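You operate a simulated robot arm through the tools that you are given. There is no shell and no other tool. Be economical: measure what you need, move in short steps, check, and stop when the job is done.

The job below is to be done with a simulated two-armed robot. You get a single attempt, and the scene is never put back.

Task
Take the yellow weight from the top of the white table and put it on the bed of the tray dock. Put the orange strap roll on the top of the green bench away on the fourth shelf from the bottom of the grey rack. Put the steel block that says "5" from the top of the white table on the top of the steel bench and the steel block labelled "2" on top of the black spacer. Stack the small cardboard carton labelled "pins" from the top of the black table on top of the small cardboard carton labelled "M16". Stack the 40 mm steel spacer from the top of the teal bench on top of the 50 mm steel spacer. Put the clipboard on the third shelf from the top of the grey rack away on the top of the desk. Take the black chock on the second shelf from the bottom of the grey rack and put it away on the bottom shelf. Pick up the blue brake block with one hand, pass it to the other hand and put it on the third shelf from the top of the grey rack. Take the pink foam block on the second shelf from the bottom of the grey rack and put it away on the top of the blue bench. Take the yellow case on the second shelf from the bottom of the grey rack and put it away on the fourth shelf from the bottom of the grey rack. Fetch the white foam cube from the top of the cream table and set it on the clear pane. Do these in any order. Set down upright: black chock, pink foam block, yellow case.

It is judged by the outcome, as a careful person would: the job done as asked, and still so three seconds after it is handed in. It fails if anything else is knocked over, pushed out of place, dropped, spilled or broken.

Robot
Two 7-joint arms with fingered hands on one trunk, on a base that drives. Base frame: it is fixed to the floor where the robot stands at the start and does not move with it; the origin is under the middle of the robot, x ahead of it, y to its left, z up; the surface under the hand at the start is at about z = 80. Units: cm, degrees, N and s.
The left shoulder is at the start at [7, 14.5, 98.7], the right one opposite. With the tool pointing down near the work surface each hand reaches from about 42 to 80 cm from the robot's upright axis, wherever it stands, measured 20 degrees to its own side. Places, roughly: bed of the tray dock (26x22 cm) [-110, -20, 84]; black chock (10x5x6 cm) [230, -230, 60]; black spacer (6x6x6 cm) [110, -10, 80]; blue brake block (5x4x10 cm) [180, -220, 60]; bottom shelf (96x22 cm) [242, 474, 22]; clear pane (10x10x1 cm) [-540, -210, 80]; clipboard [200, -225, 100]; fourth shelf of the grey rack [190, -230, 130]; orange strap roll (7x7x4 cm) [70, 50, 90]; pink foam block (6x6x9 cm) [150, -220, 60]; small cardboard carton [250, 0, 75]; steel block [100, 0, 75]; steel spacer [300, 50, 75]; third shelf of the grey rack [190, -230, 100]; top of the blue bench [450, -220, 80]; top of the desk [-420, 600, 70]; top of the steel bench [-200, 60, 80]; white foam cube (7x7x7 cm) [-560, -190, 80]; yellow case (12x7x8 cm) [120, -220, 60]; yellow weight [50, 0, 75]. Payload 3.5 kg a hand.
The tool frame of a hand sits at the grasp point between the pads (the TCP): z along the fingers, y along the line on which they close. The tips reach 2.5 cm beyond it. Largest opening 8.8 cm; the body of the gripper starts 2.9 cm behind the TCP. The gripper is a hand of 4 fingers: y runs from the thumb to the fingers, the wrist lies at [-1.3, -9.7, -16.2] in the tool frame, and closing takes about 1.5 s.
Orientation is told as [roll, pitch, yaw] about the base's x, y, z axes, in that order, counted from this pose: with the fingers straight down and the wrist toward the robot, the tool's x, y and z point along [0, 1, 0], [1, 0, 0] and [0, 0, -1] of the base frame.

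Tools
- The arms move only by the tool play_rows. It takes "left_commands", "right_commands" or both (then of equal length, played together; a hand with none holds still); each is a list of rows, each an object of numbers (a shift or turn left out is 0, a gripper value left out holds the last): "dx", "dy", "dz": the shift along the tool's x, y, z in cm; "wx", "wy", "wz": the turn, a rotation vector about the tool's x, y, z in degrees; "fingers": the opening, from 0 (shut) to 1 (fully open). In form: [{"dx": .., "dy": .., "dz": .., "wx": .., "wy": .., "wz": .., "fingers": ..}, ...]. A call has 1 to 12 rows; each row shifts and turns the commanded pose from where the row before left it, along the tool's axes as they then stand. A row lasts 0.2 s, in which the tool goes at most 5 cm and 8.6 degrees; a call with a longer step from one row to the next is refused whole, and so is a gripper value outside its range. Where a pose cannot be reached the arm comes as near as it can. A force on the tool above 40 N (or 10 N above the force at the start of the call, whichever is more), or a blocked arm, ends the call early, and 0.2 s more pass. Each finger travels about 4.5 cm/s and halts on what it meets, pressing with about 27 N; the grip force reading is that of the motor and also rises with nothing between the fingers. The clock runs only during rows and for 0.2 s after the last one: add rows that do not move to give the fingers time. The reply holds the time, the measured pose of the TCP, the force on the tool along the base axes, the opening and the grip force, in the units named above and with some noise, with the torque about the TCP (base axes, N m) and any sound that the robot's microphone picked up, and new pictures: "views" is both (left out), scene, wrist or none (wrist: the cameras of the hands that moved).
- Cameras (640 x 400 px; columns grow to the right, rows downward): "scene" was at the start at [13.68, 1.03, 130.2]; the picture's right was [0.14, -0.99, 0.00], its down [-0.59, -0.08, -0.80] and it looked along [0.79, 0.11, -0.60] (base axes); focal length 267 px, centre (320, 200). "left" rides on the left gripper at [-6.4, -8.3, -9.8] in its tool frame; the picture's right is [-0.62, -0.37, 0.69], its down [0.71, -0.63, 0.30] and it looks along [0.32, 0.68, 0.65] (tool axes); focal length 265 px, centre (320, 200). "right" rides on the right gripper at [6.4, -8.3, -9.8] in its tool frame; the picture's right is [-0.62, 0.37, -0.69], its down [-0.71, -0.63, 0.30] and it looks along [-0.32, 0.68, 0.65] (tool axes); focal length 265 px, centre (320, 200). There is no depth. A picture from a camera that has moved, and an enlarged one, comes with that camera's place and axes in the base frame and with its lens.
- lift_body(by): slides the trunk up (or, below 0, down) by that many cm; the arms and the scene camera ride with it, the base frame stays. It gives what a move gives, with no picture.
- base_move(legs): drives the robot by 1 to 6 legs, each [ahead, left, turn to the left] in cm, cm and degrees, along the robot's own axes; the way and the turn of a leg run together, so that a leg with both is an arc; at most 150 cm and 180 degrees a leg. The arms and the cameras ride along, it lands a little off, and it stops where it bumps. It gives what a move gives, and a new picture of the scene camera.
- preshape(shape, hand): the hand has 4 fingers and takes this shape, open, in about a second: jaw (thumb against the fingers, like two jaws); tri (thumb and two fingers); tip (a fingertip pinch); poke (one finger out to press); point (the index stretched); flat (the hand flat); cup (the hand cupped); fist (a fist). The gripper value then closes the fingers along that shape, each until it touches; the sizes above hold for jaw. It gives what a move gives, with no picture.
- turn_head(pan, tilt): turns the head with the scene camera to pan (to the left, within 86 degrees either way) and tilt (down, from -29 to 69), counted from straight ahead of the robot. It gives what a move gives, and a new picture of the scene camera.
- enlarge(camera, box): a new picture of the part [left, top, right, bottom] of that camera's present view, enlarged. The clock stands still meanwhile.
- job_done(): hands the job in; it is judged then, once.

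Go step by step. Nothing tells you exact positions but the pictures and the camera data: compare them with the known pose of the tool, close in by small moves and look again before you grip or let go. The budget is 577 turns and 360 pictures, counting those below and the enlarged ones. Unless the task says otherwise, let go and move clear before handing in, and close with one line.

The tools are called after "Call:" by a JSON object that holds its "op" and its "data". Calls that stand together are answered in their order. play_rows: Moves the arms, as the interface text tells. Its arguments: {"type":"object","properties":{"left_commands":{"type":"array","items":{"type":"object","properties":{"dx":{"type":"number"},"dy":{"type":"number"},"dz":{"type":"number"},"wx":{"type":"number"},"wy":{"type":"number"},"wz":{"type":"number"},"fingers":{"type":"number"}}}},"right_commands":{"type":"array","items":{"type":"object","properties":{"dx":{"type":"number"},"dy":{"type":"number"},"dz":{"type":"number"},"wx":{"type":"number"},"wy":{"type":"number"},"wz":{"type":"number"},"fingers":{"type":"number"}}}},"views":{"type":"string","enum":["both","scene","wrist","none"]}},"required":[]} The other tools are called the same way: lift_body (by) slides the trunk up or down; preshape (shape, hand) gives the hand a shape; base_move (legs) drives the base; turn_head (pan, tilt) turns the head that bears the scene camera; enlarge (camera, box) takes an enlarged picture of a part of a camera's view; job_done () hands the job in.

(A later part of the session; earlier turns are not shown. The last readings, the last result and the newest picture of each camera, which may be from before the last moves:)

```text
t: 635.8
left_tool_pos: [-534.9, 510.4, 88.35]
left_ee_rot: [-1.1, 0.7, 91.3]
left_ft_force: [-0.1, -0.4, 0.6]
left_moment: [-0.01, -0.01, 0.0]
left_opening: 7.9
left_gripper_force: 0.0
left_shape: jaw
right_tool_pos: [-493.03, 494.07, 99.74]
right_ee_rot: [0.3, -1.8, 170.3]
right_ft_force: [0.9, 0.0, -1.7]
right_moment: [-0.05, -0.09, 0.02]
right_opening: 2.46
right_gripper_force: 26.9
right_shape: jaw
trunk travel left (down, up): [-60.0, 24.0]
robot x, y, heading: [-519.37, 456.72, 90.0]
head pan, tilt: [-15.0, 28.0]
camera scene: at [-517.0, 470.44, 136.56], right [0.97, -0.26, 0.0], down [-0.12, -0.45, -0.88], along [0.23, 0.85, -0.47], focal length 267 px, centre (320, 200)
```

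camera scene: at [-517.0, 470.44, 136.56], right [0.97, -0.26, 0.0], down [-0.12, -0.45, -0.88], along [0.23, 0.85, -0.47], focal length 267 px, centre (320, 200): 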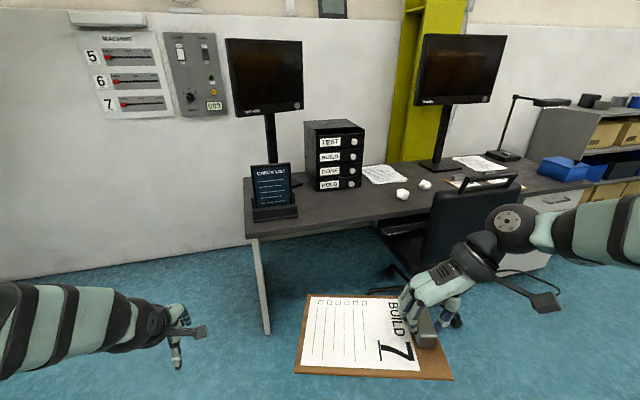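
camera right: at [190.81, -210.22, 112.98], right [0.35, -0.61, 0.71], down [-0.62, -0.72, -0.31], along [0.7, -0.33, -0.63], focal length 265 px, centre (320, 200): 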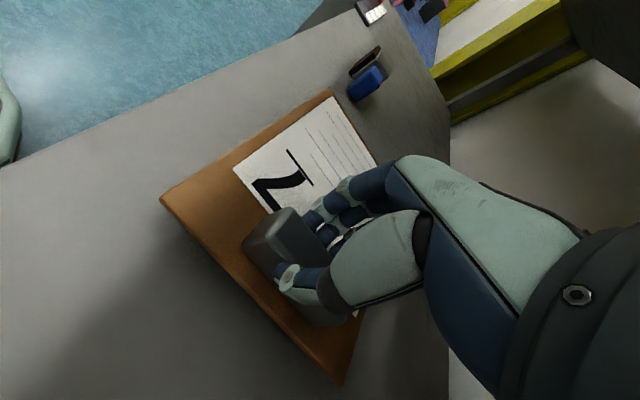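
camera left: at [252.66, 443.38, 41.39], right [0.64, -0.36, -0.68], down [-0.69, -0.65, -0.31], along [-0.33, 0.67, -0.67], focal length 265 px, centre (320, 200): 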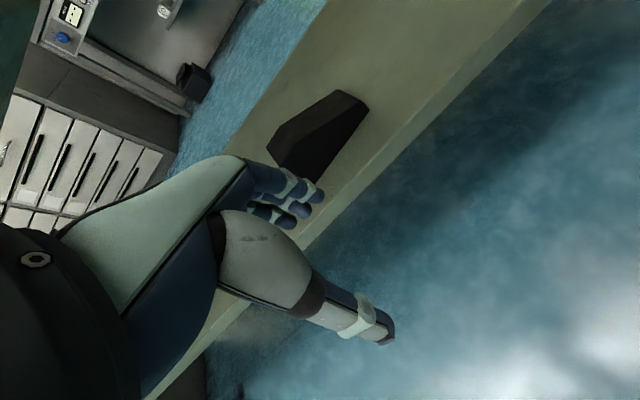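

The desk's front edge is at y≈563 with a free strip in front of the file trays around [-480, 577]. I'll tuck the left hand and approach.

Call:
{"op": "play_rows", "data": {"left_commands": [{"dz": -4, "dx": 2}, {"dz": -4, "dx": 2}, {"dz": -4, "dx": 2}, {"dy": -4, "dx": 2}, {"dy": -4}, {}], "views": "none"}}

Call:
{"op": "base_move", "data": {"legs": [[40, -24, 0], [14, 0, 0]]}}

```text
t: 637.2
left_tool_pos: [-543.14, 502.48, 100.18]
left_ee_rot: [-1.3, 0.8, 91.2]
left_ft_force: [-0.2, 0.2, -0.8]
left_moment: [-0.01, -0.02, 0.0]
left_opening: 7.93
left_gripper_force: 0.0
left_shape: jaw
right_tool_pos: [-493.25, 493.99, 99.82]
right_ee_rot: [0.2, -1.6, 170.4]
right_ft_force: [0.0, 0.3, -1.4]
right_moment: [-0.02, -0.1, 0.0]
right_opening: 2.43
right_gripper_force: 27.1
right_shape: jaw
trunk travel left (down, up): [-60.0, 24.0]
robot x, y, heading: [-519.41, 456.85, 90.1]
head pan, tilt: [-15.0, 28.0]
```

```text
t: 640.9
left_tool_pos: [-519.01, 556.11, 100.37]
left_ee_rot: [-1.2, 0.6, 91.2]
left_ft_force: [-0.1, -0.3, -0.5]
left_moment: [-0.03, 0.02, 0.05]
left_opening: 7.9
left_gripper_force: 0.0
left_shape: jaw
right_tool_pos: [-469.01, 547.49, 99.71]
right_ee_rot: [0.0, -1.8, 170.3]
right_ft_force: [-0.2, 0.2, -2.2]
right_moment: [-0.01, -0.09, 0.01]
right_opening: 2.47
right_gripper_force: 27.2
right_shape: jaw
trunk travel left (down, up): [-60.0, 24.0]
robot x, y, heading: [-495.27, 510.72, 89.9]
head pan, tilt: [-15.0, 28.0]
camera scene: at [-493.1, 523.94, 136.57], right [0.97, -0.26, 0.0], down [-0.12, -0.45, -0.88], along [0.23, 0.85, -0.47], focal length 267 px, centre (320, 200)
```

scene: 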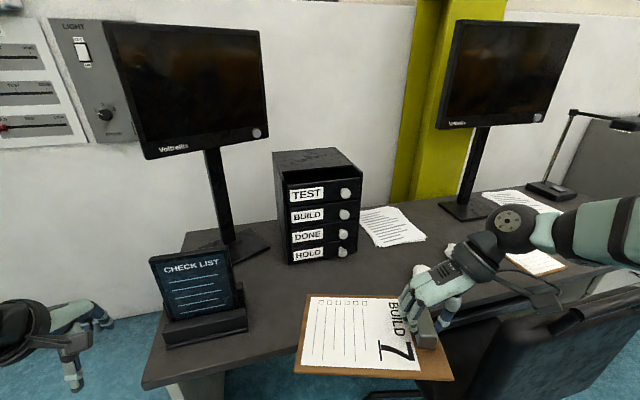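

Call:
{"op": "play_rows", "data": {"right_commands": [{"dx": -3.5, "dy": 1}, {"dx": -3.5, "dy": 1}, {"dx": -3.5, "dy": 1}, {"dx": -3.5, "dy": 1}, {"dx": -3.5, "dy": 1}, {"dx": -3.5, "dy": 1}, {"dx": -3.5, "dy": 1}, {"dx": -3, "dy": 1}, {}], "views": "none"}}

Call:
{"op": "turn_head", "data": {"pan": -12, "tilt": 45}}

```text
t: 642.6
left_tool_pos: [-519.18, 556.28, 100.1]
left_ee_rot: [-1.2, 0.7, 91.2]
left_ft_force: [-0.3, -0.2, 0.2]
left_moment: [-0.01, 0.0, -0.01]
left_opening: 7.92
left_gripper_force: 0.1
left_shape: jaw
right_tool_pos: [-472.39, 574.15, 100.04]
right_ee_rot: [-0.1, -2.6, 167.3]
right_ft_force: [-21.9, 12.5, -28.8]
right_moment: [1.07, -0.12, -0.99]
right_opening: 2.4
right_gripper_force: 26.8
right_shape: jaw
right hand out of reach, approached as far as the arm can: row 8
trunk travel left (down, up): [-60.0, 24.0]
robot x, y, heading: [-495.85, 510.49, 90.0]
head pan, tilt: [-15.0, 28.0]
stopped in row 8 (right hand): the force on the tool passed its limit at 261 N (the readings are from after the stop); the commanded pose is now the measured one
```

```text
t: 643.4
left_tool_pos: [-518.94, 556.1, 100.24]
left_ee_rot: [-1.2, 0.7, 91.2]
left_ft_force: [-0.4, 0.0, 0.7]
left_moment: [0.01, -0.02, -0.02]
left_opening: 7.89
left_gripper_force: 0.0
left_shape: jaw
right_tool_pos: [-472.31, 573.88, 100.03]
right_ee_rot: [0.0, -2.8, 167.2]
right_ft_force: [-35.6, 11.0, -34.3]
right_moment: [1.63, -1.15, -2.3]
right_opening: 2.43
right_gripper_force: 27.0
right_shape: jaw
trunk travel left (down, up): [-60.0, 24.0]
robot x, y, heading: [-495.61, 510.42, 90.0]
head pan, tilt: [-12.0, 45.0]
camera scene: at [-493.74, 523.21, 133.98], right [0.98, -0.21, 0.0], down [-0.15, -0.69, -0.71], along [0.15, 0.69, -0.71], focal length 267 px, centre (320, 200)
```

scene: 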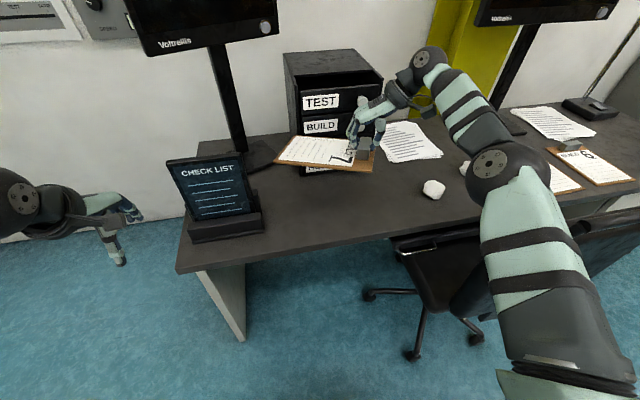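

The arm reached a joint limit there. I'll ease back a few centimetres and lower from that spot.

Call:
{"op": "play_rows", "data": {"right_commands": [{"dx": 1.5}, {"dx": 1.5}, {}], "views": "none"}}

```text
t: 644.2
left_tool_pos: [-519.05, 556.16, 100.27]
left_ee_rot: [-1.3, 0.6, 91.3]
left_ft_force: [0.5, 0.3, -0.3]
left_moment: [-0.01, 0.01, 0.0]
left_opening: 7.91
left_gripper_force: 0.0
left_shape: jaw
right_tool_pos: [-472.9, 571.1, 100.15]
right_ee_rot: [0.1, -2.5, 167.5]
right_ft_force: [-0.6, 0.3, -1.6]
right_moment: [-0.09, -0.09, 0.02]
right_opening: 2.4
right_gripper_force: 26.6
right_shape: jaw
trunk travel left (down, up): [-60.0, 24.0]
robot x, y, heading: [-495.35, 510.44, 90.0]
head pan, tilt: [-12.0, 45.0]
```

Call:
{"op": "base_move", "data": {"legs": [[6, 0, 0]]}}

Call:
{"op": "play_rows", "data": {"right_commands": [{"dz": 4}, {"dz": 4}, {"dz": 4}, {"dz": 3}, {}]}}

```text
t: 645.2
left_tool_pos: [-518.96, 562.05, 100.4]
left_ee_rot: [-1.2, 0.6, 91.2]
left_ft_force: [-0.1, 0.4, 0.2]
left_moment: [0.01, 0.01, 0.04]
left_opening: 7.91
left_gripper_force: 0.1
left_shape: jaw
right_tool_pos: [-472.91, 577.1, 100.1]
right_ee_rot: [0.0, -2.5, 167.3]
right_ft_force: [0.1, 1.3, -1.2]
right_moment: [-0.08, -0.09, -0.02]
right_opening: 2.39
right_gripper_force: 26.5
right_shape: jaw
trunk travel left (down, up): [-60.0, 24.0]
robot x, y, heading: [-495.8, 516.52, 89.8]
head pan, tilt: [-12.0, 45.0]
camera scene: at [-493.79, 529.23, 133.99], right [0.98, -0.21, 0.0], down [-0.15, -0.69, -0.71], along [0.15, 0.69, -0.71], focal length 267 px, centre (320, 200)
```

scene: 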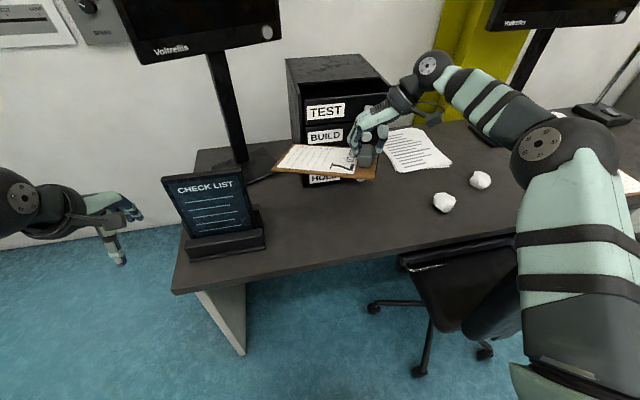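

```text
t: 646.4
left_tool_pos: [-519.05, 562.13, 100.41]
left_ee_rot: [-1.2, 0.7, 91.2]
left_ft_force: [0.3, -0.2, -0.5]
left_moment: [0.0, 0.02, 0.01]
left_opening: 7.93
left_gripper_force: 0.0
left_shape: jaw
right_tool_pos: [-473.59, 577.38, 85.25]
right_ee_rot: [0.0, -2.6, 167.5]
right_ft_force: [0.3, -0.1, -2.3]
right_moment: [-0.03, -0.13, 0.01]
right_opening: 2.42
right_gripper_force: 26.6
right_shape: jaw
trunk travel left (down, up): [-60.0, 24.0]
robot x, y, heading: [-495.84, 516.51, 90.0]
head pan, tilt: [-12.0, 45.0]
camera scene: at [-493.78, 529.3, 133.98], right [0.98, -0.21, 0.0], down [-0.15, -0.69, -0.71], along [0.15, 0.69, -0.71], focal length 267 px, centre (320, 200)
camera right: at [-466.45, 569.27, 94.66], right [-0.19, 0.68, 0.71], down [0.76, 0.56, -0.33], along [-0.62, 0.47, -0.62], focal length 265 px, centre (320, 200)
```

scene: 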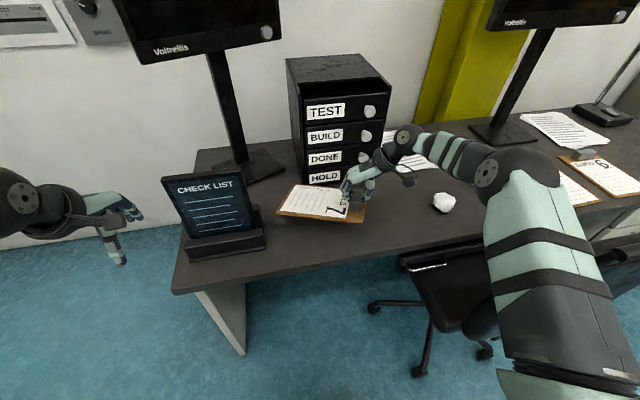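
right: 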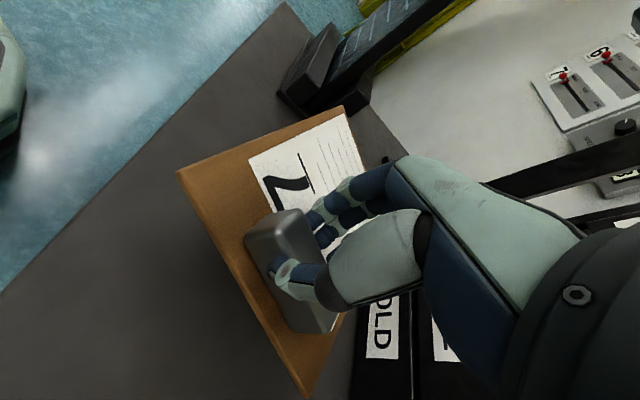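

Call:
{"op": "play_rows", "data": {"right_commands": [{"dz": 2}, {"dz": 2}, {"dz": 1}, {"dz": 1}, {"dz": 1}, {}], "views": "wrist"}}

```text
t: 647.8
left_tool_pos: [-518.99, 562.18, 100.38]
left_ee_rot: [-1.2, 0.5, 91.3]
left_ft_force: [0.1, 0.2, 0.0]
left_moment: [-0.02, 0.02, 0.02]
left_opening: 7.9
left_gripper_force: 0.0
left_shape: jaw
right_tool_pos: [-474.01, 577.32, 78.15]
right_ee_rot: [-0.1, -2.6, 167.4]
right_ft_force: [0.4, -0.9, 1.7]
right_moment: [0.31, 0.14, 0.01]
right_opening: 2.39
right_gripper_force: 27.6
right_shape: jaw
trunk travel left (down, up): [-60.0, 24.0]
robot x, y, heading: [-495.63, 516.78, 89.9]
head pan, tilt: [-12.0, 45.0]
camera right: at [-466.81, 569.26, 87.62], right [-0.19, 0.68, 0.71], down [0.76, 0.56, -0.33], along [-0.62, 0.47, -0.62], focal length 265 px, centre (320, 200)
```

right: 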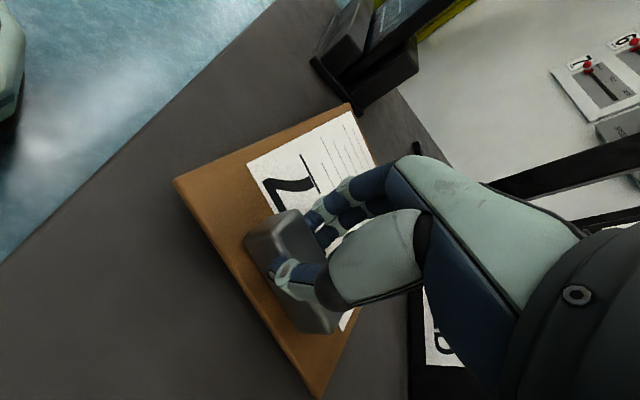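

Call:
{"op": "play_rows", "data": {"right_commands": [{"dz": 0.4}, {"dz": 0.3}, {}], "views": "none"}}

```text
t: 648.6
left_tool_pos: [-519.08, 562.08, 100.31]
left_ee_rot: [-1.2, 0.5, 91.2]
left_ft_force: [-0.2, -0.3, 0.4]
left_moment: [0.0, 0.01, 0.0]
left_opening: 7.92
left_gripper_force: 0.0
left_shape: jaw
right_tool_pos: [-474.02, 577.38, 77.53]
right_ee_rot: [-0.1, -2.6, 167.6]
right_ft_force: [-0.9, -1.3, 3.3]
right_moment: [0.44, 0.17, 0.04]
right_opening: 2.36
right_gripper_force: 27.4
right_shape: jaw
trunk travel left (down, up): [-60.0, 24.0]
robot x, y, heading: [-495.3, 516.26, 89.8]
head pan, tilt: [-12.0, 45.0]
```

Call:
{"op": "play_rows", "data": {"right_commands": [{"dz": 0.4}, {"fingers": 0.4}, {}, {"fingers": 0.6}, {}, {}, {"dz": -2}, {"dz": -3}, {"dz": -4}, {"dz": -4}, {}]}}

```text
t: 651.0
left_tool_pos: [-519.08, 562.2, 100.27]
left_ee_rot: [-1.2, 0.6, 91.3]
left_ft_force: [-0.4, 0.6, -0.3]
left_moment: [0.0, -0.04, 0.0]
left_opening: 7.91
left_gripper_force: 0.0
left_shape: jaw
right_tool_pos: [-472.96, 577.18, 89.97]
right_ee_rot: [0.0, -2.6, 167.4]
right_ft_force: [-0.3, -0.2, -0.1]
right_moment: [-0.02, 0.0, 0.03]
right_opening: 5.24
right_gripper_force: 0.0
right_shape: jaw
trunk travel left (down, up): [-60.0, 24.0]
robot x, y, heading: [-495.68, 516.37, 90.1]
head pan, tilt: [-12.0, 45.0]
camera scene: at [-493.76, 529.35, 133.97], right [0.98, -0.21, 0.0], down [-0.15, -0.69, -0.71], along [0.15, 0.69, -0.71], focal length 267 px, centre (320, 200)
camera right: at [-465.77, 569.08, 99.43], right [-0.19, 0.68, 0.71], down [0.76, 0.56, -0.33], along [-0.62, 0.47, -0.62], focal length 265 px, centre (320, 200)
```

scene: 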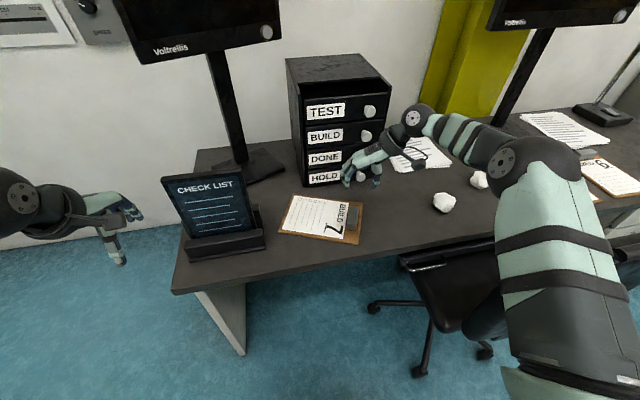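
right: 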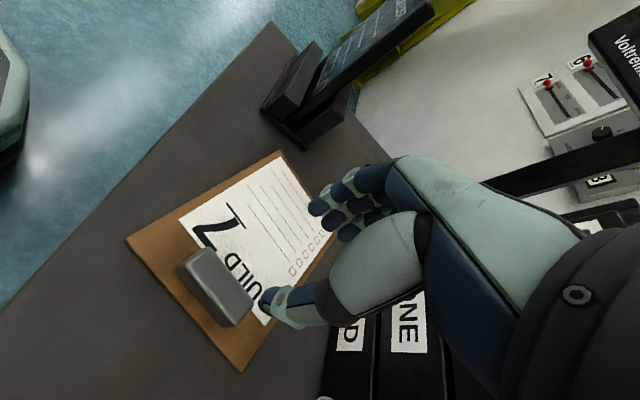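

The clipboard lies on the desk. I'll raise the hand, back away, and return the hand to its normal attitude.

Call:
{"op": "play_rows", "data": {"right_commands": [{"dz": -4}, {"dz": -4}, {"dz": -4}, {"dz": -2}, {}], "views": "none"}}

Call:
{"op": "base_move", "data": {"legs": [[-55, 0, 0]]}}

Call:
{"op": "play_rows", "data": {"right_commands": [{"wz": 8, "dx": 2}, {"wz": 8, "dx": 2}, {"wz": 8}, {"wz": 8}, {"wz": 8}, {"wz": 8}, {"wz": 8}, {"wz": 8}, {"wz": 8}, {"wz": 5}, {}], "views": "scene"}}

```text
t: 652.2
left_tool_pos: [-519.0, 562.11, 100.31]
left_ee_rot: [-1.1, 0.6, 91.1]
left_ft_force: [-0.3, -0.1, -0.3]
left_moment: [-0.01, -0.02, -0.03]
left_opening: 7.88
left_gripper_force: 0.0
left_shape: jaw
right_tool_pos: [-472.51, 577.28, 104.17]
right_ee_rot: [0.0, -2.6, 167.4]
right_ft_force: [0.5, -0.2, 0.0]
right_moment: [0.0, -0.01, 0.0]
right_opening: 5.24
right_gripper_force: 0.2
right_shape: jaw
trunk travel left (down, up): [-60.0, 24.0]
robot x, y, heading: [-495.51, 516.5, 89.9]
head pan, tilt: [-12.0, 45.0]
```

```text
t: 655.3
left_tool_pos: [-519.3, 508.32, 100.14]
left_ee_rot: [-1.2, 0.6, 91.9]
left_ft_force: [0.0, 0.1, -0.7]
left_moment: [-0.02, 0.01, -0.01]
left_opening: 7.91
left_gripper_force: 0.0
left_shape: jaw
right_tool_pos: [-472.95, 523.78, 104.16]
right_ee_rot: [0.0, -2.5, 168.1]
right_ft_force: [0.7, 0.3, 0.2]
right_moment: [-0.03, 0.01, 0.04]
right_opening: 5.24
right_gripper_force: 0.0
right_shape: jaw
trunk travel left (down, up): [-60.0, 24.0]
robot x, y, heading: [-495.1, 462.37, 90.4]
head pan, tilt: [-12.0, 45.0]
camera scene: at [-493.62, 475.68, 133.98], right [0.98, -0.2, 0.0], down [-0.14, -0.69, -0.71], along [0.14, 0.69, -0.71], focal length 267 px, centre (320, 200)
```

scene: 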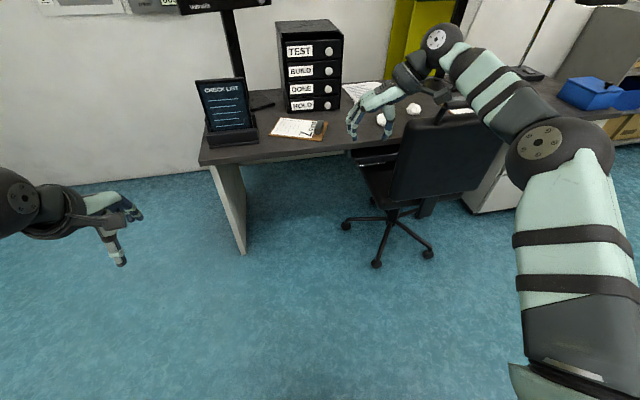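

```text
t: 657.7
left_tool_pos: [-519.17, 508.25, 100.2]
left_ee_rot: [-1.2, 0.6, 91.9]
left_ft_force: [-0.5, -0.1, -0.2]
left_moment: [-0.01, -0.01, -0.01]
left_opening: 7.92
left_gripper_force: 0.0
left_shape: jaw
right_tool_pos: [-473.98, 520.04, 104.2]
right_ee_rot: [2.4, -0.6, 91.0]
right_ft_force: [0.6, 0.3, -0.9]
right_moment: [0.01, 0.0, -0.01]
right_opening: 5.24
right_gripper_force: 0.1
right_shape: jaw
trunk travel left (down, up): [-60.0, 24.0]
robot x, y, heading: [-495.26, 462.81, 90.8]
head pan, tilt: [-12.0, 45.0]
camera scene: at [-493.6, 475.67, 133.98], right [0.98, -0.2, 0.0], down [-0.14, -0.69, -0.71], along [0.14, 0.69, -0.71], focal length 267 px, centre (320, 200)
```

scene: 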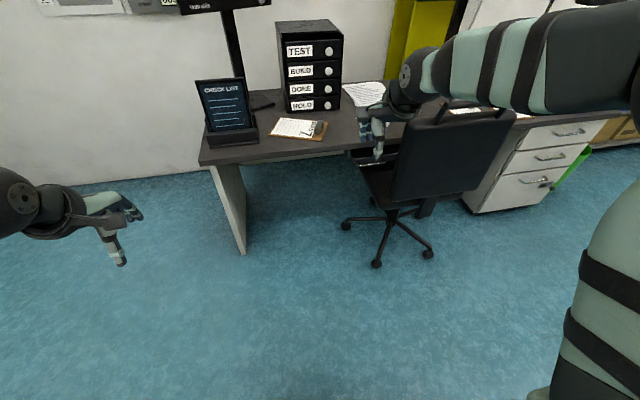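

The clipboard is done. For the foam cube I need the southern aisle, so I'll return through the gap and look for a crossing on the west side.

Call:
{"op": "base_move", "data": {"legs": [[0, 108, 0], [0, 102, -0.8], [-100, 0, 0], [-100, 0, 0], [-90, 0, 0]]}}

Call:
{"op": "turn_head", "data": {"pan": 86, "tilt": 15}}

```text
t: 681.8
left_tool_pos: [-722.71, 216.5, 100.23]
left_ee_rot: [-1.1, 0.7, 92.1]
left_ft_force: [0.1, -0.3, -1.2]
left_moment: [0.02, 0.01, 0.01]
left_opening: 7.9
left_gripper_force: 0.1
left_shape: jaw
right_tool_pos: [-677.66, 228.65, 104.26]
right_ee_rot: [2.5, -0.5, 91.4]
right_ft_force: [0.2, -0.1, 0.2]
right_moment: [0.0, -0.01, 0.01]
right_opening: 5.25
right_gripper_force: 0.1
right_shape: jaw
trunk travel left (down, up): [-60.0, 24.0]
robot x, y, heading: [-698.58, 171.18, 90.8]
head pan, tilt: [-12.0, 45.0]
camera scene: at [-696.94, 184.11, 133.98], right [0.98, -0.19, 0.0], down [-0.13, -0.69, -0.71], along [0.13, 0.69, -0.71], focal length 267 px, centre (320, 200)
```

scene: 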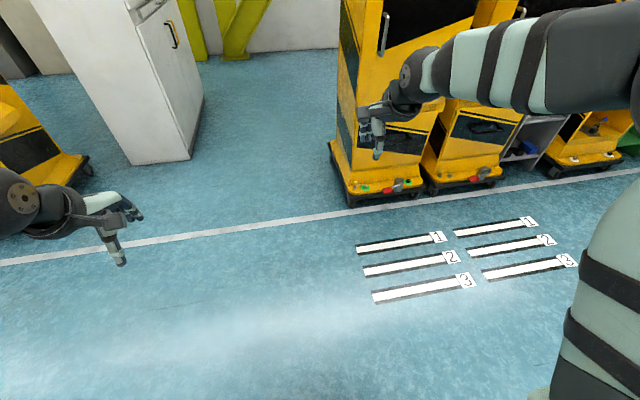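

```text
t: 683.6
left_tool_pos: [-722.84, 216.47, 100.3]
left_ee_rot: [-1.2, 0.6, 92.3]
left_ft_force: [-0.5, 0.1, 0.0]
left_moment: [0.0, -0.04, -0.02]
left_opening: 7.91
left_gripper_force: 0.0
left_shape: jaw
right_tool_pos: [-677.6, 228.59, 104.21]
right_ee_rot: [2.4, -0.5, 91.4]
right_ft_force: [0.4, 0.2, 0.3]
right_moment: [0.0, 0.0, 0.01]
right_opening: 5.21
right_gripper_force: 0.1
right_shape: jaw
trunk travel left (down, up): [-60.0, 24.0]
robot x, y, heading: [-698.56, 171.28, 91.1]
head pan, tilt: [85.9, 15.0]
camera scene: at [-707.82, 176.62, 138.66], right [0.05, 1.0, 0.0], down [0.26, -0.01, -0.97], along [-0.96, 0.05, -0.26], focal length 267 px, centre (320, 200)
```

scene: 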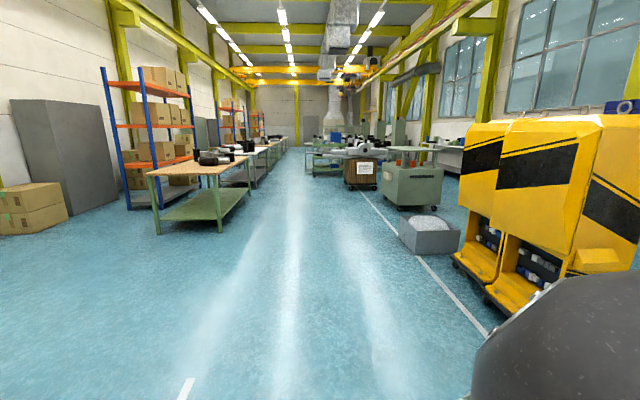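

The partition has ended here; the floor to the south is open. I'll turn around toward the south and look.

Call:
{"op": "base_move", "data": {"legs": [[0, 0, 120]]}}

Call:
{"op": "turn_head", "data": {"pan": 60, "tilt": 15}}

```text
t: 689.1
left_tool_pos: [-723.69, 126.37, 100.36]
left_ee_rot: [-1.2, 0.6, -145.4]
left_ft_force: [0.1, -0.2, 0.2]
left_moment: [0.02, 0.02, 0.0]
left_opening: 7.89
left_gripper_force: 0.1
left_shape: jaw
right_tool_pos: [-757.95, 158.11, 104.23]
right_ee_rot: [2.5, -0.5, -146.0]
right_ft_force: [-0.4, -0.7, 0.4]
right_moment: [0.0, -0.02, -0.01]
right_opening: 5.24
right_gripper_force: 0.0
right_shape: jaw
trunk travel left (down, up): [-60.0, 24.0]
robot x, y, heading: [-698.36, 171.39, -146.5]
head pan, tilt: [85.9, 15.0]
camera scene: at [-698.02, 160.19, 138.66], right [-0.87, -0.49, 0.0], down [-0.13, 0.23, -0.97], along [0.47, -0.84, -0.26], focal length 267 px, centre (320, 200)
```

scene: 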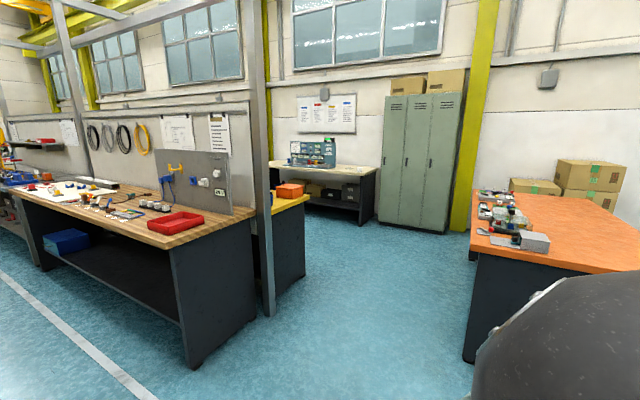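

```text
t: 690.0
left_tool_pos: [-723.53, 126.46, 100.3]
left_ee_rot: [-1.2, 0.6, -145.3]
left_ft_force: [0.3, -0.6, -0.2]
left_moment: [0.01, -0.02, 0.01]
left_opening: 7.91
left_gripper_force: 0.1
left_shape: jaw
right_tool_pos: [-757.88, 158.12, 104.31]
right_ee_rot: [2.4, -0.5, -146.2]
right_ft_force: [-0.5, -0.1, 0.0]
right_moment: [-0.01, 0.03, -0.02]
right_opening: 5.26
right_gripper_force: 0.0
right_shape: jaw
trunk travel left (down, up): [-60.0, 24.0]
robot x, y, heading: [-698.29, 171.17, -146.6]
head pan, tilt: [60.0, 15.0]
camera scene: at [-702.02, 159.01, 138.66], right [-1.0, -0.06, 0.0], down [-0.02, 0.26, -0.97], along [0.06, -0.96, -0.26], focal length 267 px, centre (320, 200)
```

scene: 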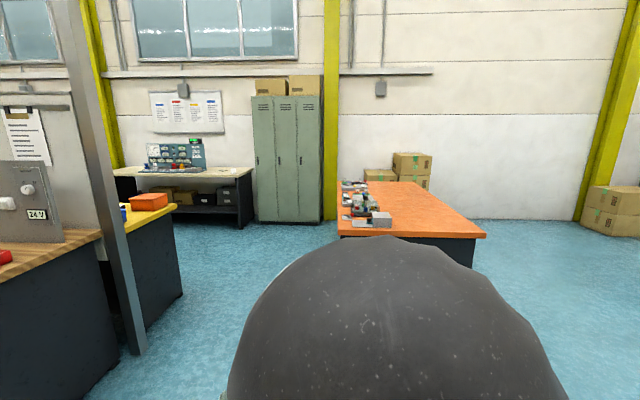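

The partition ends at x≈-579, and the cream table stands beyond, left of the green locker. I'll drive through at x≈-640 and approach the table.

Call:
{"op": "base_move", "data": {"legs": [[0, 0, 56.6], [0, 58, 0], [125, 0, 0], [130, 0, 0], [0, 70, 0]]}}

Call:
{"op": "turn_head", "data": {"pan": 0, "tilt": 30}}

```text
t: 711.4
left_tool_pos: [-556.29, -136.05, 100.25]
left_ee_rot: [-1.1, 0.6, -91.7]
left_ft_force: [-0.3, 0.6, 0.0]
left_moment: [-0.03, 0.05, -0.02]
left_opening: 7.94
left_gripper_force: 0.0
left_shape: jaw
right_tool_pos: [-602.14, -145.07, 104.29]
right_ee_rot: [2.5, -0.4, -92.5]
right_ft_force: [0.0, -0.5, 0.0]
right_moment: [-0.01, 0.01, 0.01]
right_opening: 5.24
right_gripper_force: 0.1
right_shape: jaw
trunk travel left (down, up): [-60.0, 24.0]
robot x, y, heading: [-577.51, -89.31, -92.9]
head pan, tilt: [60.0, 15.0]
camera scene: at [-569.88, -99.43, 138.66], right [-0.54, -0.84, 0.0], down [-0.22, 0.14, -0.97], along [0.81, -0.52, -0.26], focal length 267 px, centre (320, 200)
```

scene: 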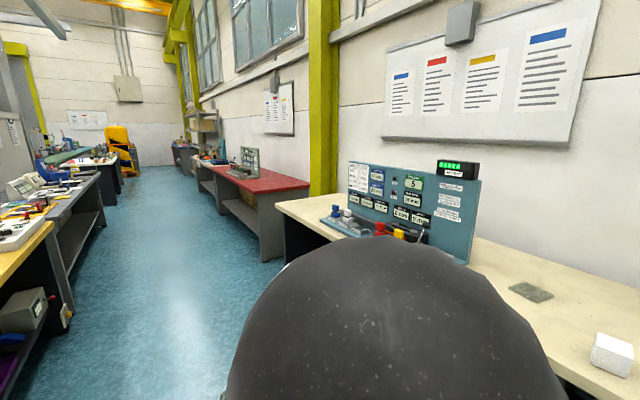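

```text
t: 712.7
left_tool_pos: [-556.25, -136.0, 100.33]
left_ee_rot: [-1.2, 0.6, -91.7]
left_ft_force: [0.5, -1.0, 0.2]
left_moment: [0.03, -0.02, -0.03]
left_opening: 7.91
left_gripper_force: 0.1
left_shape: jaw
right_tool_pos: [-602.1, -145.1, 104.17]
right_ee_rot: [2.4, -0.4, -92.5]
right_ft_force: [0.5, 0.4, -0.5]
right_moment: [-0.04, -0.02, 0.02]
right_opening: 5.24
right_gripper_force: 0.1
right_shape: jaw
trunk travel left (down, up): [-60.0, 24.0]
robot x, y, heading: [-577.79, -88.85, -92.8]
head pan, tilt: [0.0, 30.0]
camera scene: at [-578.15, -103.39, 136.24], right [-1.0, 0.05, 0.0], down [0.02, 0.5, -0.87], along [-0.04, -0.86, -0.5], focal length 267 px, centre (320, 200)
```

scene: 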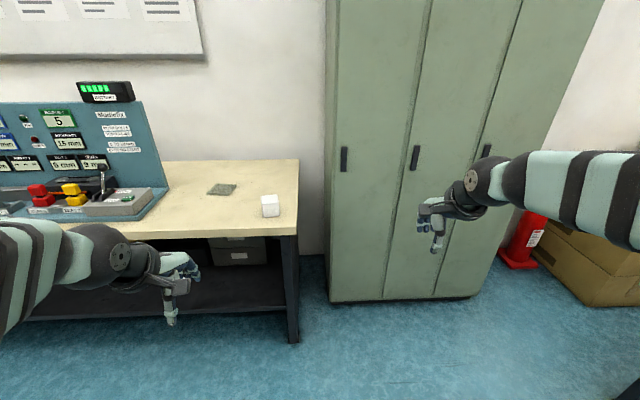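

The white cube is near [-563, -191] and the pane near [-538, -211]. I'll move in for the left hand.

Call:
{"op": "base_move", "data": {"legs": [[0, -4, 2.8], [34, 0, 0]]}}

Call:
{"op": "turn_head", "data": {"pan": 15, "tilt": 42}}

Call:
{"op": "enlarge", "data": {"camera": "scene", "box": [200, 110, 400, 235]}}

```text
t: 715.4
left_tool_pos: [-557.65, -168.74, 100.32]
left_ee_rot: [-1.3, 0.6, -88.5]
left_ft_force: [0.4, -0.2, 0.1]
left_moment: [-0.02, 0.01, 0.06]
left_opening: 7.9
left_gripper_force: 0.1
left_shape: jaw
right_tool_pos: [-602.87, -180.34, 104.17]
right_ee_rot: [2.4, -0.7, -89.4]
right_ft_force: [0.3, -0.1, 0.5]
right_moment: [0.01, 0.01, 0.01]
right_opening: 5.25
right_gripper_force: 0.0
right_shape: jaw
trunk travel left (down, up): [-60.0, 24.0]
robot x, y, heading: [-581.16, -123.23, -89.5]
head pan, tilt: [0.0, 30.0]
camera scene: at [-581.26, -137.37, 136.25], right [-1.0, 0.0, 0.0], down [0.0, 0.5, -0.87], along [0.0, -0.87, -0.5], focal length 267 px, centre (320, 200)
```

scene: 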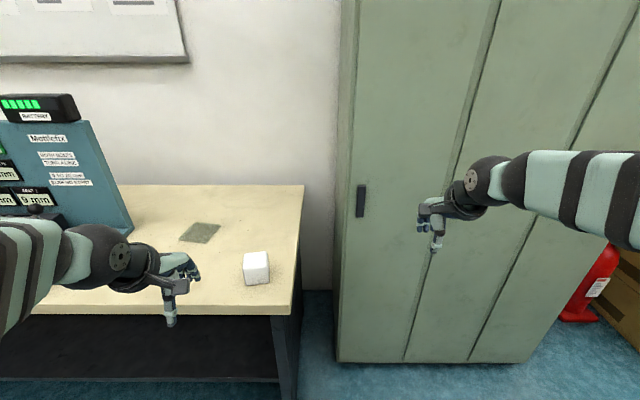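

```text
t: 716.2
left_tool_pos: [-557.66, -168.88, 100.28]
left_ee_rot: [-1.1, 0.5, -88.5]
left_ft_force: [0.4, 0.0, 0.0]
left_moment: [0.04, 0.01, -0.02]
left_opening: 7.91
left_gripper_force: 0.1
left_shape: jaw
right_tool_pos: [-602.92, -180.24, 104.2]
right_ee_rot: [2.4, -0.6, -89.4]
right_ft_force: [0.1, 0.5, -0.7]
right_moment: [0.0, 0.0, 0.01]
right_opening: 5.23
right_gripper_force: 0.0
right_shape: jaw
trunk travel left (down, up): [-60.0, 24.0]
robot x, y, heading: [-581.62, -123.22, -90.0]
head pan, tilt: [15.0, 42.0]
camera scene: at [-579.11, -136.44, 134.42], right [-0.96, -0.26, 0.0], down [-0.18, 0.65, -0.74], along [0.2, -0.72, -0.67], focal length 267 px, centre (320, 200)
```

scene: 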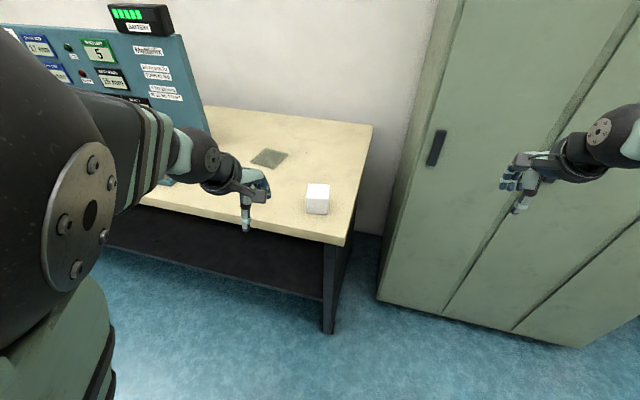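

```text
3.20 times, centred on (300, 172) of scene
camera zoom: at [-579.11, -136.44, 134.42], right [-0.96, -0.26, 0.0], down [-0.18, 0.65, -0.74], along [0.2, -0.72, -0.67], focal length 855 px, centre (384, 288)
```

zoom: 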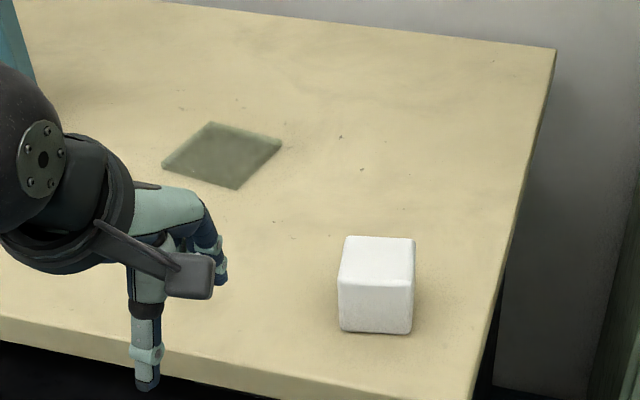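

Call:
{"op": "play_rows", "data": {"left_commands": [{"wz": -5, "fingers": 1}, {"wz": -5}, {"dx": -2, "dy": 4}, {"dx": -2, "dy": 4}, {"dx": -2, "dy": 4}, {"dx": -2, "dy": 4}, {"dx": -1.9, "dy": 4}, {"dy": 1.1, "dz": 2}, {}]}}

```text
t: 718.2
left_tool_pos: [-563.01, -191.57, 97.95]
left_ee_rot: [-1.2, 0.9, -78.5]
left_ft_force: [0.4, 0.1, 0.8]
left_moment: [0.03, 0.02, 0.02]
left_opening: 8.76
left_gripper_force: 0.1
left_shape: jaw
left hand out of reach, approached as far as the arm can: row 2
right_tool_pos: [-603.0, -180.14, 104.24]
right_ee_rot: [2.6, -0.6, -89.4]
right_ft_force: [-0.3, 0.4, 0.4]
right_moment: [0.0, -0.01, 0.0]
right_opening: 5.26
right_gripper_force: 0.0
right_shape: jaw
trunk travel left (down, up): [-60.0, 24.0]
robot x, y, heading: [-581.0, -123.09, -89.6]
head pan, tilt: [15.0, 42.0]
camera scene: at [-579.11, -136.39, 134.42], right [-0.96, -0.26, 0.0], down [-0.18, 0.65, -0.74], along [0.2, -0.72, -0.67], focal length 267 px, centre (320, 200)
camera left: at [-570.63, -184.9, 108.0], right [-0.7, 0.24, -0.68], down [0.57, 0.76, -0.31], along [0.44, -0.6, -0.67], focal length 265 px, centre (320, 200)
```

scene: 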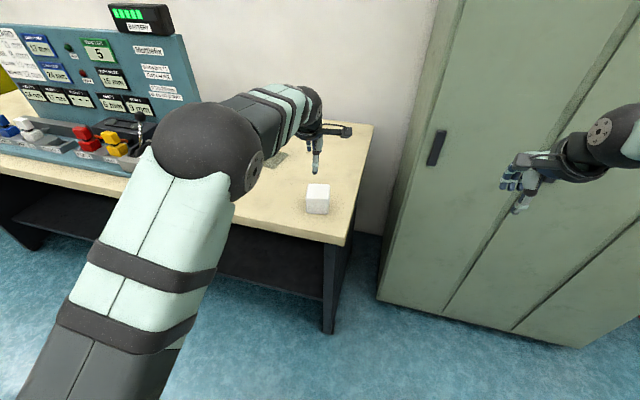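
left: 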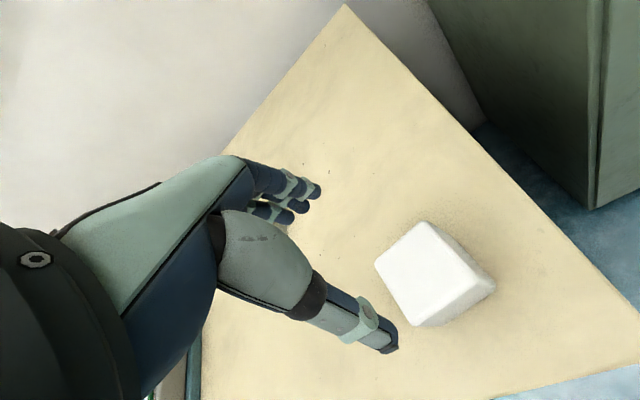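

Call:
{"op": "play_rows", "data": {"left_commands": [{"dx": -0.5, "dz": 3}, {"dz": 4}, {"dz": 3}, {"dz": 1.8}, {}], "views": "wrist"}}

```text
t: 719.4
left_tool_pos: [-563.7, -191.64, 86.16]
left_ee_rot: [-1.0, 0.8, -78.5]
left_ft_force: [0.0, -0.3, 0.3]
left_moment: [0.0, 0.04, 0.02]
left_opening: 8.76
left_gripper_force: 0.1
left_shape: jaw
right_tool_pos: [-602.89, -180.32, 104.2]
right_ee_rot: [2.4, -0.6, -89.4]
right_ft_force: [-0.1, -0.1, 0.0]
right_moment: [0.01, 0.01, 0.02]
right_opening: 5.24
right_gripper_force: 0.1
right_shape: jaw
trunk travel left (down, up): [-60.0, 24.0]
robot x, y, heading: [-581.52, -123.01, -89.8]
head pan, tilt: [15.0, 42.0]
camera left: at [-571.3, -184.9, 96.09], right [-0.7, 0.24, -0.68], down [0.57, 0.76, -0.31], along [0.44, -0.6, -0.67], focal length 265 px, centre (320, 200)
```

left: 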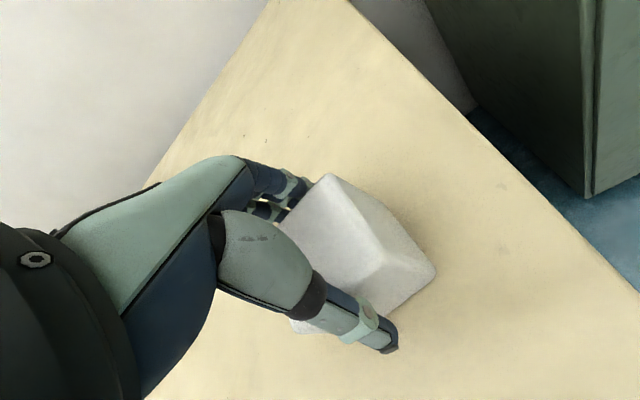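

Call:
{"op": "play_rows", "data": {"left_commands": [{"dz": 0.4}, {"fingers": 0.4}, {}, {}, {}, {}, {}, {"dz": -2}, {"dz": -3}, {"dz": -3}, {}], "views": "wrist"}}

```text
t: 721.8
left_tool_pos: [-563.55, -191.5, 93.82]
left_ee_rot: [-1.2, 1.1, -78.5]
left_ft_force: [-0.8, -0.6, -0.7]
left_moment: [0.0, 0.01, 0.01]
left_opening: 5.87
left_gripper_force: 26.9
left_shape: jaw
right_tool_pos: [-602.96, -180.22, 104.14]
right_ee_rot: [2.6, -0.5, -89.4]
right_ft_force: [-0.8, 0.1, -0.3]
right_moment: [0.03, -0.03, -0.01]
right_opening: 5.26
right_gripper_force: 0.2
right_shape: jaw
trunk travel left (down, up): [-60.0, 24.0]
robot x, y, heading: [-581.21, -123.32, -89.8]
head pan, tilt: [15.0, 42.0]
camera left: at [-571.1, -184.79, 103.74], right [-0.7, 0.25, -0.68], down [0.57, 0.76, -0.31], along [0.44, -0.6, -0.67], focal length 265 px, centre (320, 200)
```

left: 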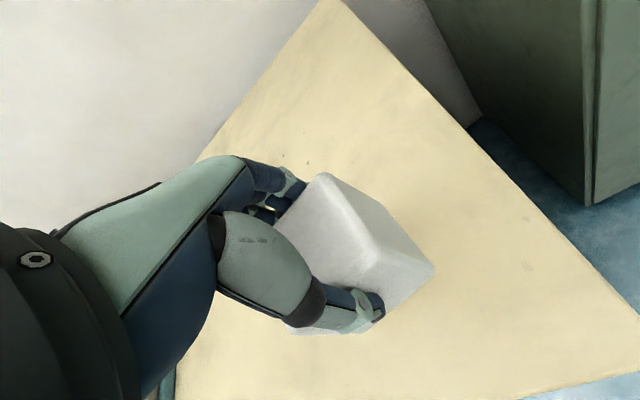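

The cube is held. The pane is centred near [-539, -212], so I'll shift the base left and ahead to bring the cube over it.

Call:
{"op": "base_move", "data": {"legs": [[10, 22, 0], [9, 0, 0]]}}

Call:
{"op": "enlarge", "data": {"camera": "left", "box": [120, 0, 640, 400]}}

```text
t: 724.3
left_tool_pos: [-541.98, -210.8, 93.79]
left_ee_rot: [-1.2, 0.8, -78.8]
left_ft_force: [0.0, -0.4, 0.3]
left_moment: [-0.03, -0.02, -0.01]
left_opening: 5.88
left_gripper_force: 26.5
left_shape: jaw
right_tool_pos: [-581.32, -199.33, 104.24]
right_ee_rot: [2.5, -0.6, -89.6]
right_ft_force: [0.2, 0.0, 0.8]
right_moment: [0.02, -0.02, 0.02]
right_opening: 5.25
right_gripper_force: 0.0
right_shape: jaw
trunk travel left (down, up): [-60.0, 24.0]
robot x, y, heading: [-559.42, -142.43, -90.0]
head pan, tilt: [15.0, 42.0]
camera scene: at [-557.24, -155.61, 134.41], right [-0.97, -0.26, 0.0], down [-0.17, 0.65, -0.74], along [0.19, -0.72, -0.67], focal length 267 px, centre (320, 200)
```

scene: 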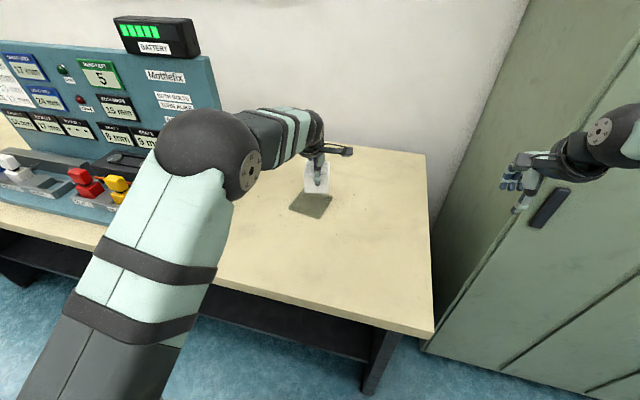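

```text
1.00 times, centred on (380, 200) of left (not enlarged: the box is as wide or as high as the picture)
camera zoom: at [-549.49, -203.99, 103.75], right [-0.69, 0.25, -0.68], down [0.57, 0.76, -0.31], along [0.44, -0.6, -0.67], focal length 265 px, centre (260, 200)
```

zoom: 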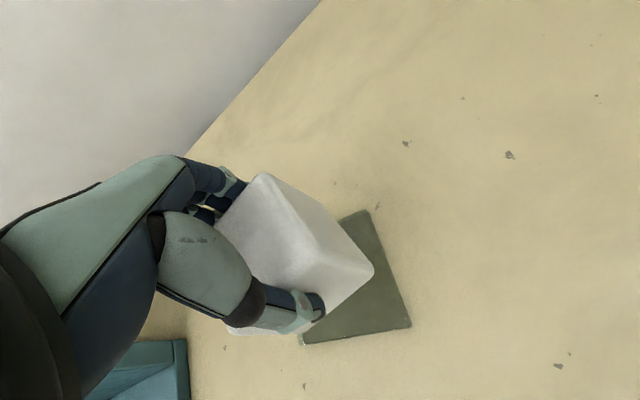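

The pane is centred at about [-539.2, -211.8]. I'll centre the cube and lower it.

Call:
{"op": "play_rows", "data": {"left_commands": [{"dx": 1.3, "dy": 0.8}, {"dx": 1.2, "dy": 0.7}, {"dz": 2}, {"dz": 2}, {"dz": 1.3}, {}]}}

```text
t: 725.7
left_tool_pos: [-539.14, -211.92, 88.29]
left_ee_rot: [-1.1, 0.8, -78.8]
left_ft_force: [0.0, -0.6, 0.0]
left_moment: [0.03, 0.0, 0.02]
left_opening: 5.9
left_gripper_force: 26.5
left_shape: jaw
right_tool_pos: [-581.37, -199.33, 104.33]
right_ee_rot: [2.5, -0.7, -89.5]
right_ft_force: [0.3, 0.8, 0.2]
right_moment: [0.02, 0.02, -0.03]
right_opening: 5.26
right_gripper_force: 0.0
right_shape: jaw
trunk travel left (down, up): [-60.0, 24.0]
robot x, y, heading: [-559.53, -142.34, -90.0]
head pan, tilt: [15.0, 42.0]
camera scene: at [-557.28, -155.59, 134.41], right [-0.97, -0.26, 0.0], down [-0.17, 0.65, -0.74], along [0.19, -0.72, -0.67], focal length 267 px, centre (320, 200)
camera left: at [-546.74, -205.04, 98.41], right [-0.69, 0.25, -0.68], down [0.57, 0.76, -0.31], along [0.44, -0.6, -0.67], focal length 265 px, centre (320, 200)
```

scene: 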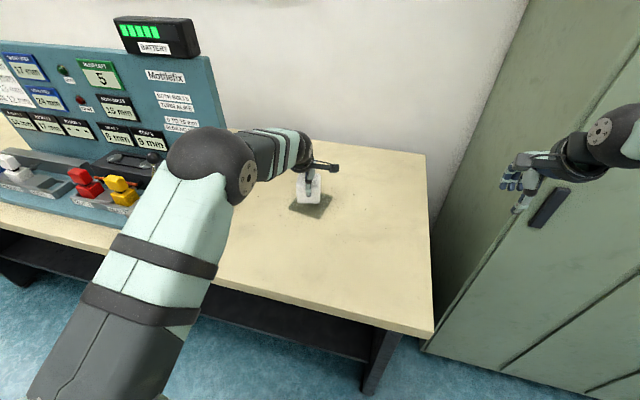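
left: 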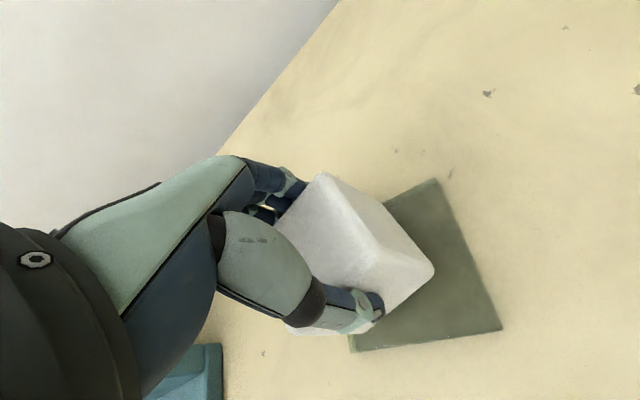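

Call:
{"op": "play_rows", "data": {"left_commands": [{"dz": 0.6}, {"dz": 0.5}, {"dz": 0.4}, {}], "views": "none"}}

```text
t: 726.7
left_tool_pos: [-539.4, -211.74, 86.82]
left_ee_rot: [-1.0, 0.8, -78.9]
left_ft_force: [0.4, 0.3, 1.3]
left_moment: [-0.04, -0.04, -0.01]
left_opening: 5.88
left_gripper_force: 27.2
left_shape: jaw
right_tool_pos: [-581.47, -199.22, 104.25]
right_ee_rot: [2.5, -0.6, -89.7]
right_ft_force: [-0.2, 0.1, -0.7]
right_moment: [0.01, 0.0, -0.01]
right_opening: 5.25
right_gripper_force: 0.1
right_shape: jaw
trunk travel left (down, up): [-60.0, 24.0]
robot x, y, heading: [-559.6, -142.33, -90.1]
head pan, tilt: [15.0, 42.0]
```

Call:
{"op": "play_rows", "data": {"left_commands": [{"dz": 0.3}, {}], "views": "none"}}

```text
t: 727.3
left_tool_pos: [-539.35, -211.66, 86.58]
left_ee_rot: [-1.2, 0.6, -78.9]
left_ft_force: [1.1, -0.5, 5.4]
left_moment: [-0.21, -0.11, -0.02]
left_opening: 5.88
left_gripper_force: 26.5
left_shape: jaw
right_tool_pos: [-581.28, -199.1, 104.29]
right_ee_rot: [2.5, -0.6, -89.7]
right_ft_force: [-0.1, 0.1, 0.2]
right_moment: [0.0, 0.0, 0.01]
right_opening: 5.24
right_gripper_force: 0.0
right_shape: jaw
trunk travel left (down, up): [-60.0, 24.0]
robot x, y, heading: [-559.73, -142.35, -90.0]
head pan, tilt: [15.0, 42.0]
```

The cube rests on the pane. I'll open, rise, and retreat.

Call:
{"op": "play_rows", "data": {"left_commands": [{"fingers": 0.8}, {}, {"fingers": 1}, {}, {}, {"dz": -2}, {"dz": -3}, {"dz": -4}, {"dz": -4}, {"dy": -4}, {"dy": -4}, {}]}}

```text
t: 729.9
left_tool_pos: [-540.24, -203.96, 99.46]
left_ee_rot: [-1.2, 0.9, -78.9]
left_ft_force: [-1.0, -0.2, 0.1]
left_moment: [0.03, 0.01, 0.03]
left_opening: 8.79
left_gripper_force: 0.2
left_shape: jaw
right_tool_pos: [-581.26, -199.38, 104.26]
right_ee_rot: [2.4, -0.5, -89.7]
right_ft_force: [0.2, 0.0, -1.7]
right_moment: [0.0, 0.0, 0.01]
right_opening: 5.25
right_gripper_force: 0.1
right_shape: jaw
trunk travel left (down, up): [-60.0, 24.0]
robot x, y, heading: [-559.41, -142.32, -90.0]
head pan, tilt: [15.0, 42.0]
camera scene: at [-557.25, -155.74, 134.39], right [-0.97, -0.26, 0.0], down [-0.17, 0.65, -0.74], along [0.19, -0.72, -0.67], focal length 267 px, centre (320, 200)
camera left: at [-547.85, -197.16, 109.4], right [-0.69, 0.25, -0.68], down [0.57, 0.76, -0.31], along [0.44, -0.6, -0.67], focal length 265 px, centre (320, 200)
```

scene: 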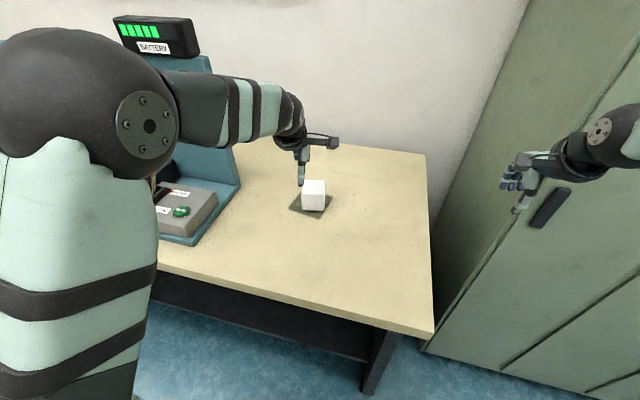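
left: 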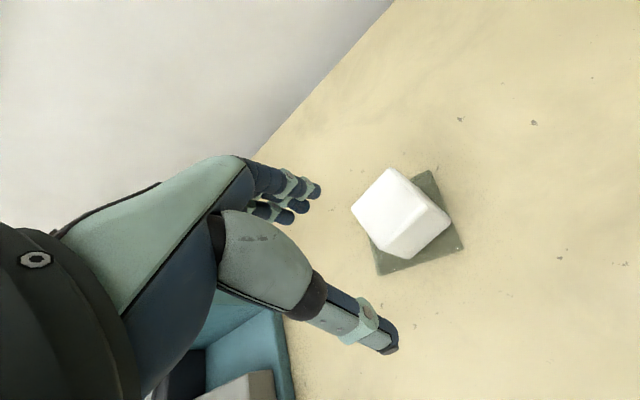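

All twelve items are placed. I'll back clear of the table before handing in.

Call:
{"op": "base_move", "data": {"legs": [[-40, 0, 0]]}}

```text
t: 732.4
left_tool_pos: [-540.21, -163.71, 99.45]
left_ee_rot: [-1.1, 0.7, -78.9]
left_ft_force: [1.1, -0.1, 0.1]
left_moment: [0.0, 0.01, 0.03]
left_opening: 8.79
left_gripper_force: 0.1
left_shape: jaw
right_tool_pos: [-581.35, -159.17, 104.22]
right_ee_rot: [2.5, -0.6, -89.5]
right_ft_force: [0.0, -0.3, 0.4]
right_moment: [-0.01, 0.01, 0.01]
right_opening: 5.26
right_gripper_force: 0.1
right_shape: jaw
trunk travel left (down, up): [-60.0, 24.0]
robot x, y, heading: [-559.25, -102.4, -90.0]
head pan, tilt: [15.0, 42.0]
camera scene: at [-557.26, -115.51, 134.41], right [-0.97, -0.26, 0.0], down [-0.17, 0.65, -0.74], along [0.19, -0.72, -0.67], focal length 267 px, centre (320, 200)
```

scene: 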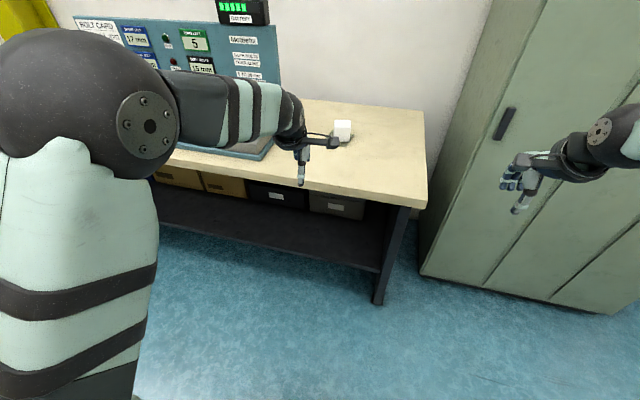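

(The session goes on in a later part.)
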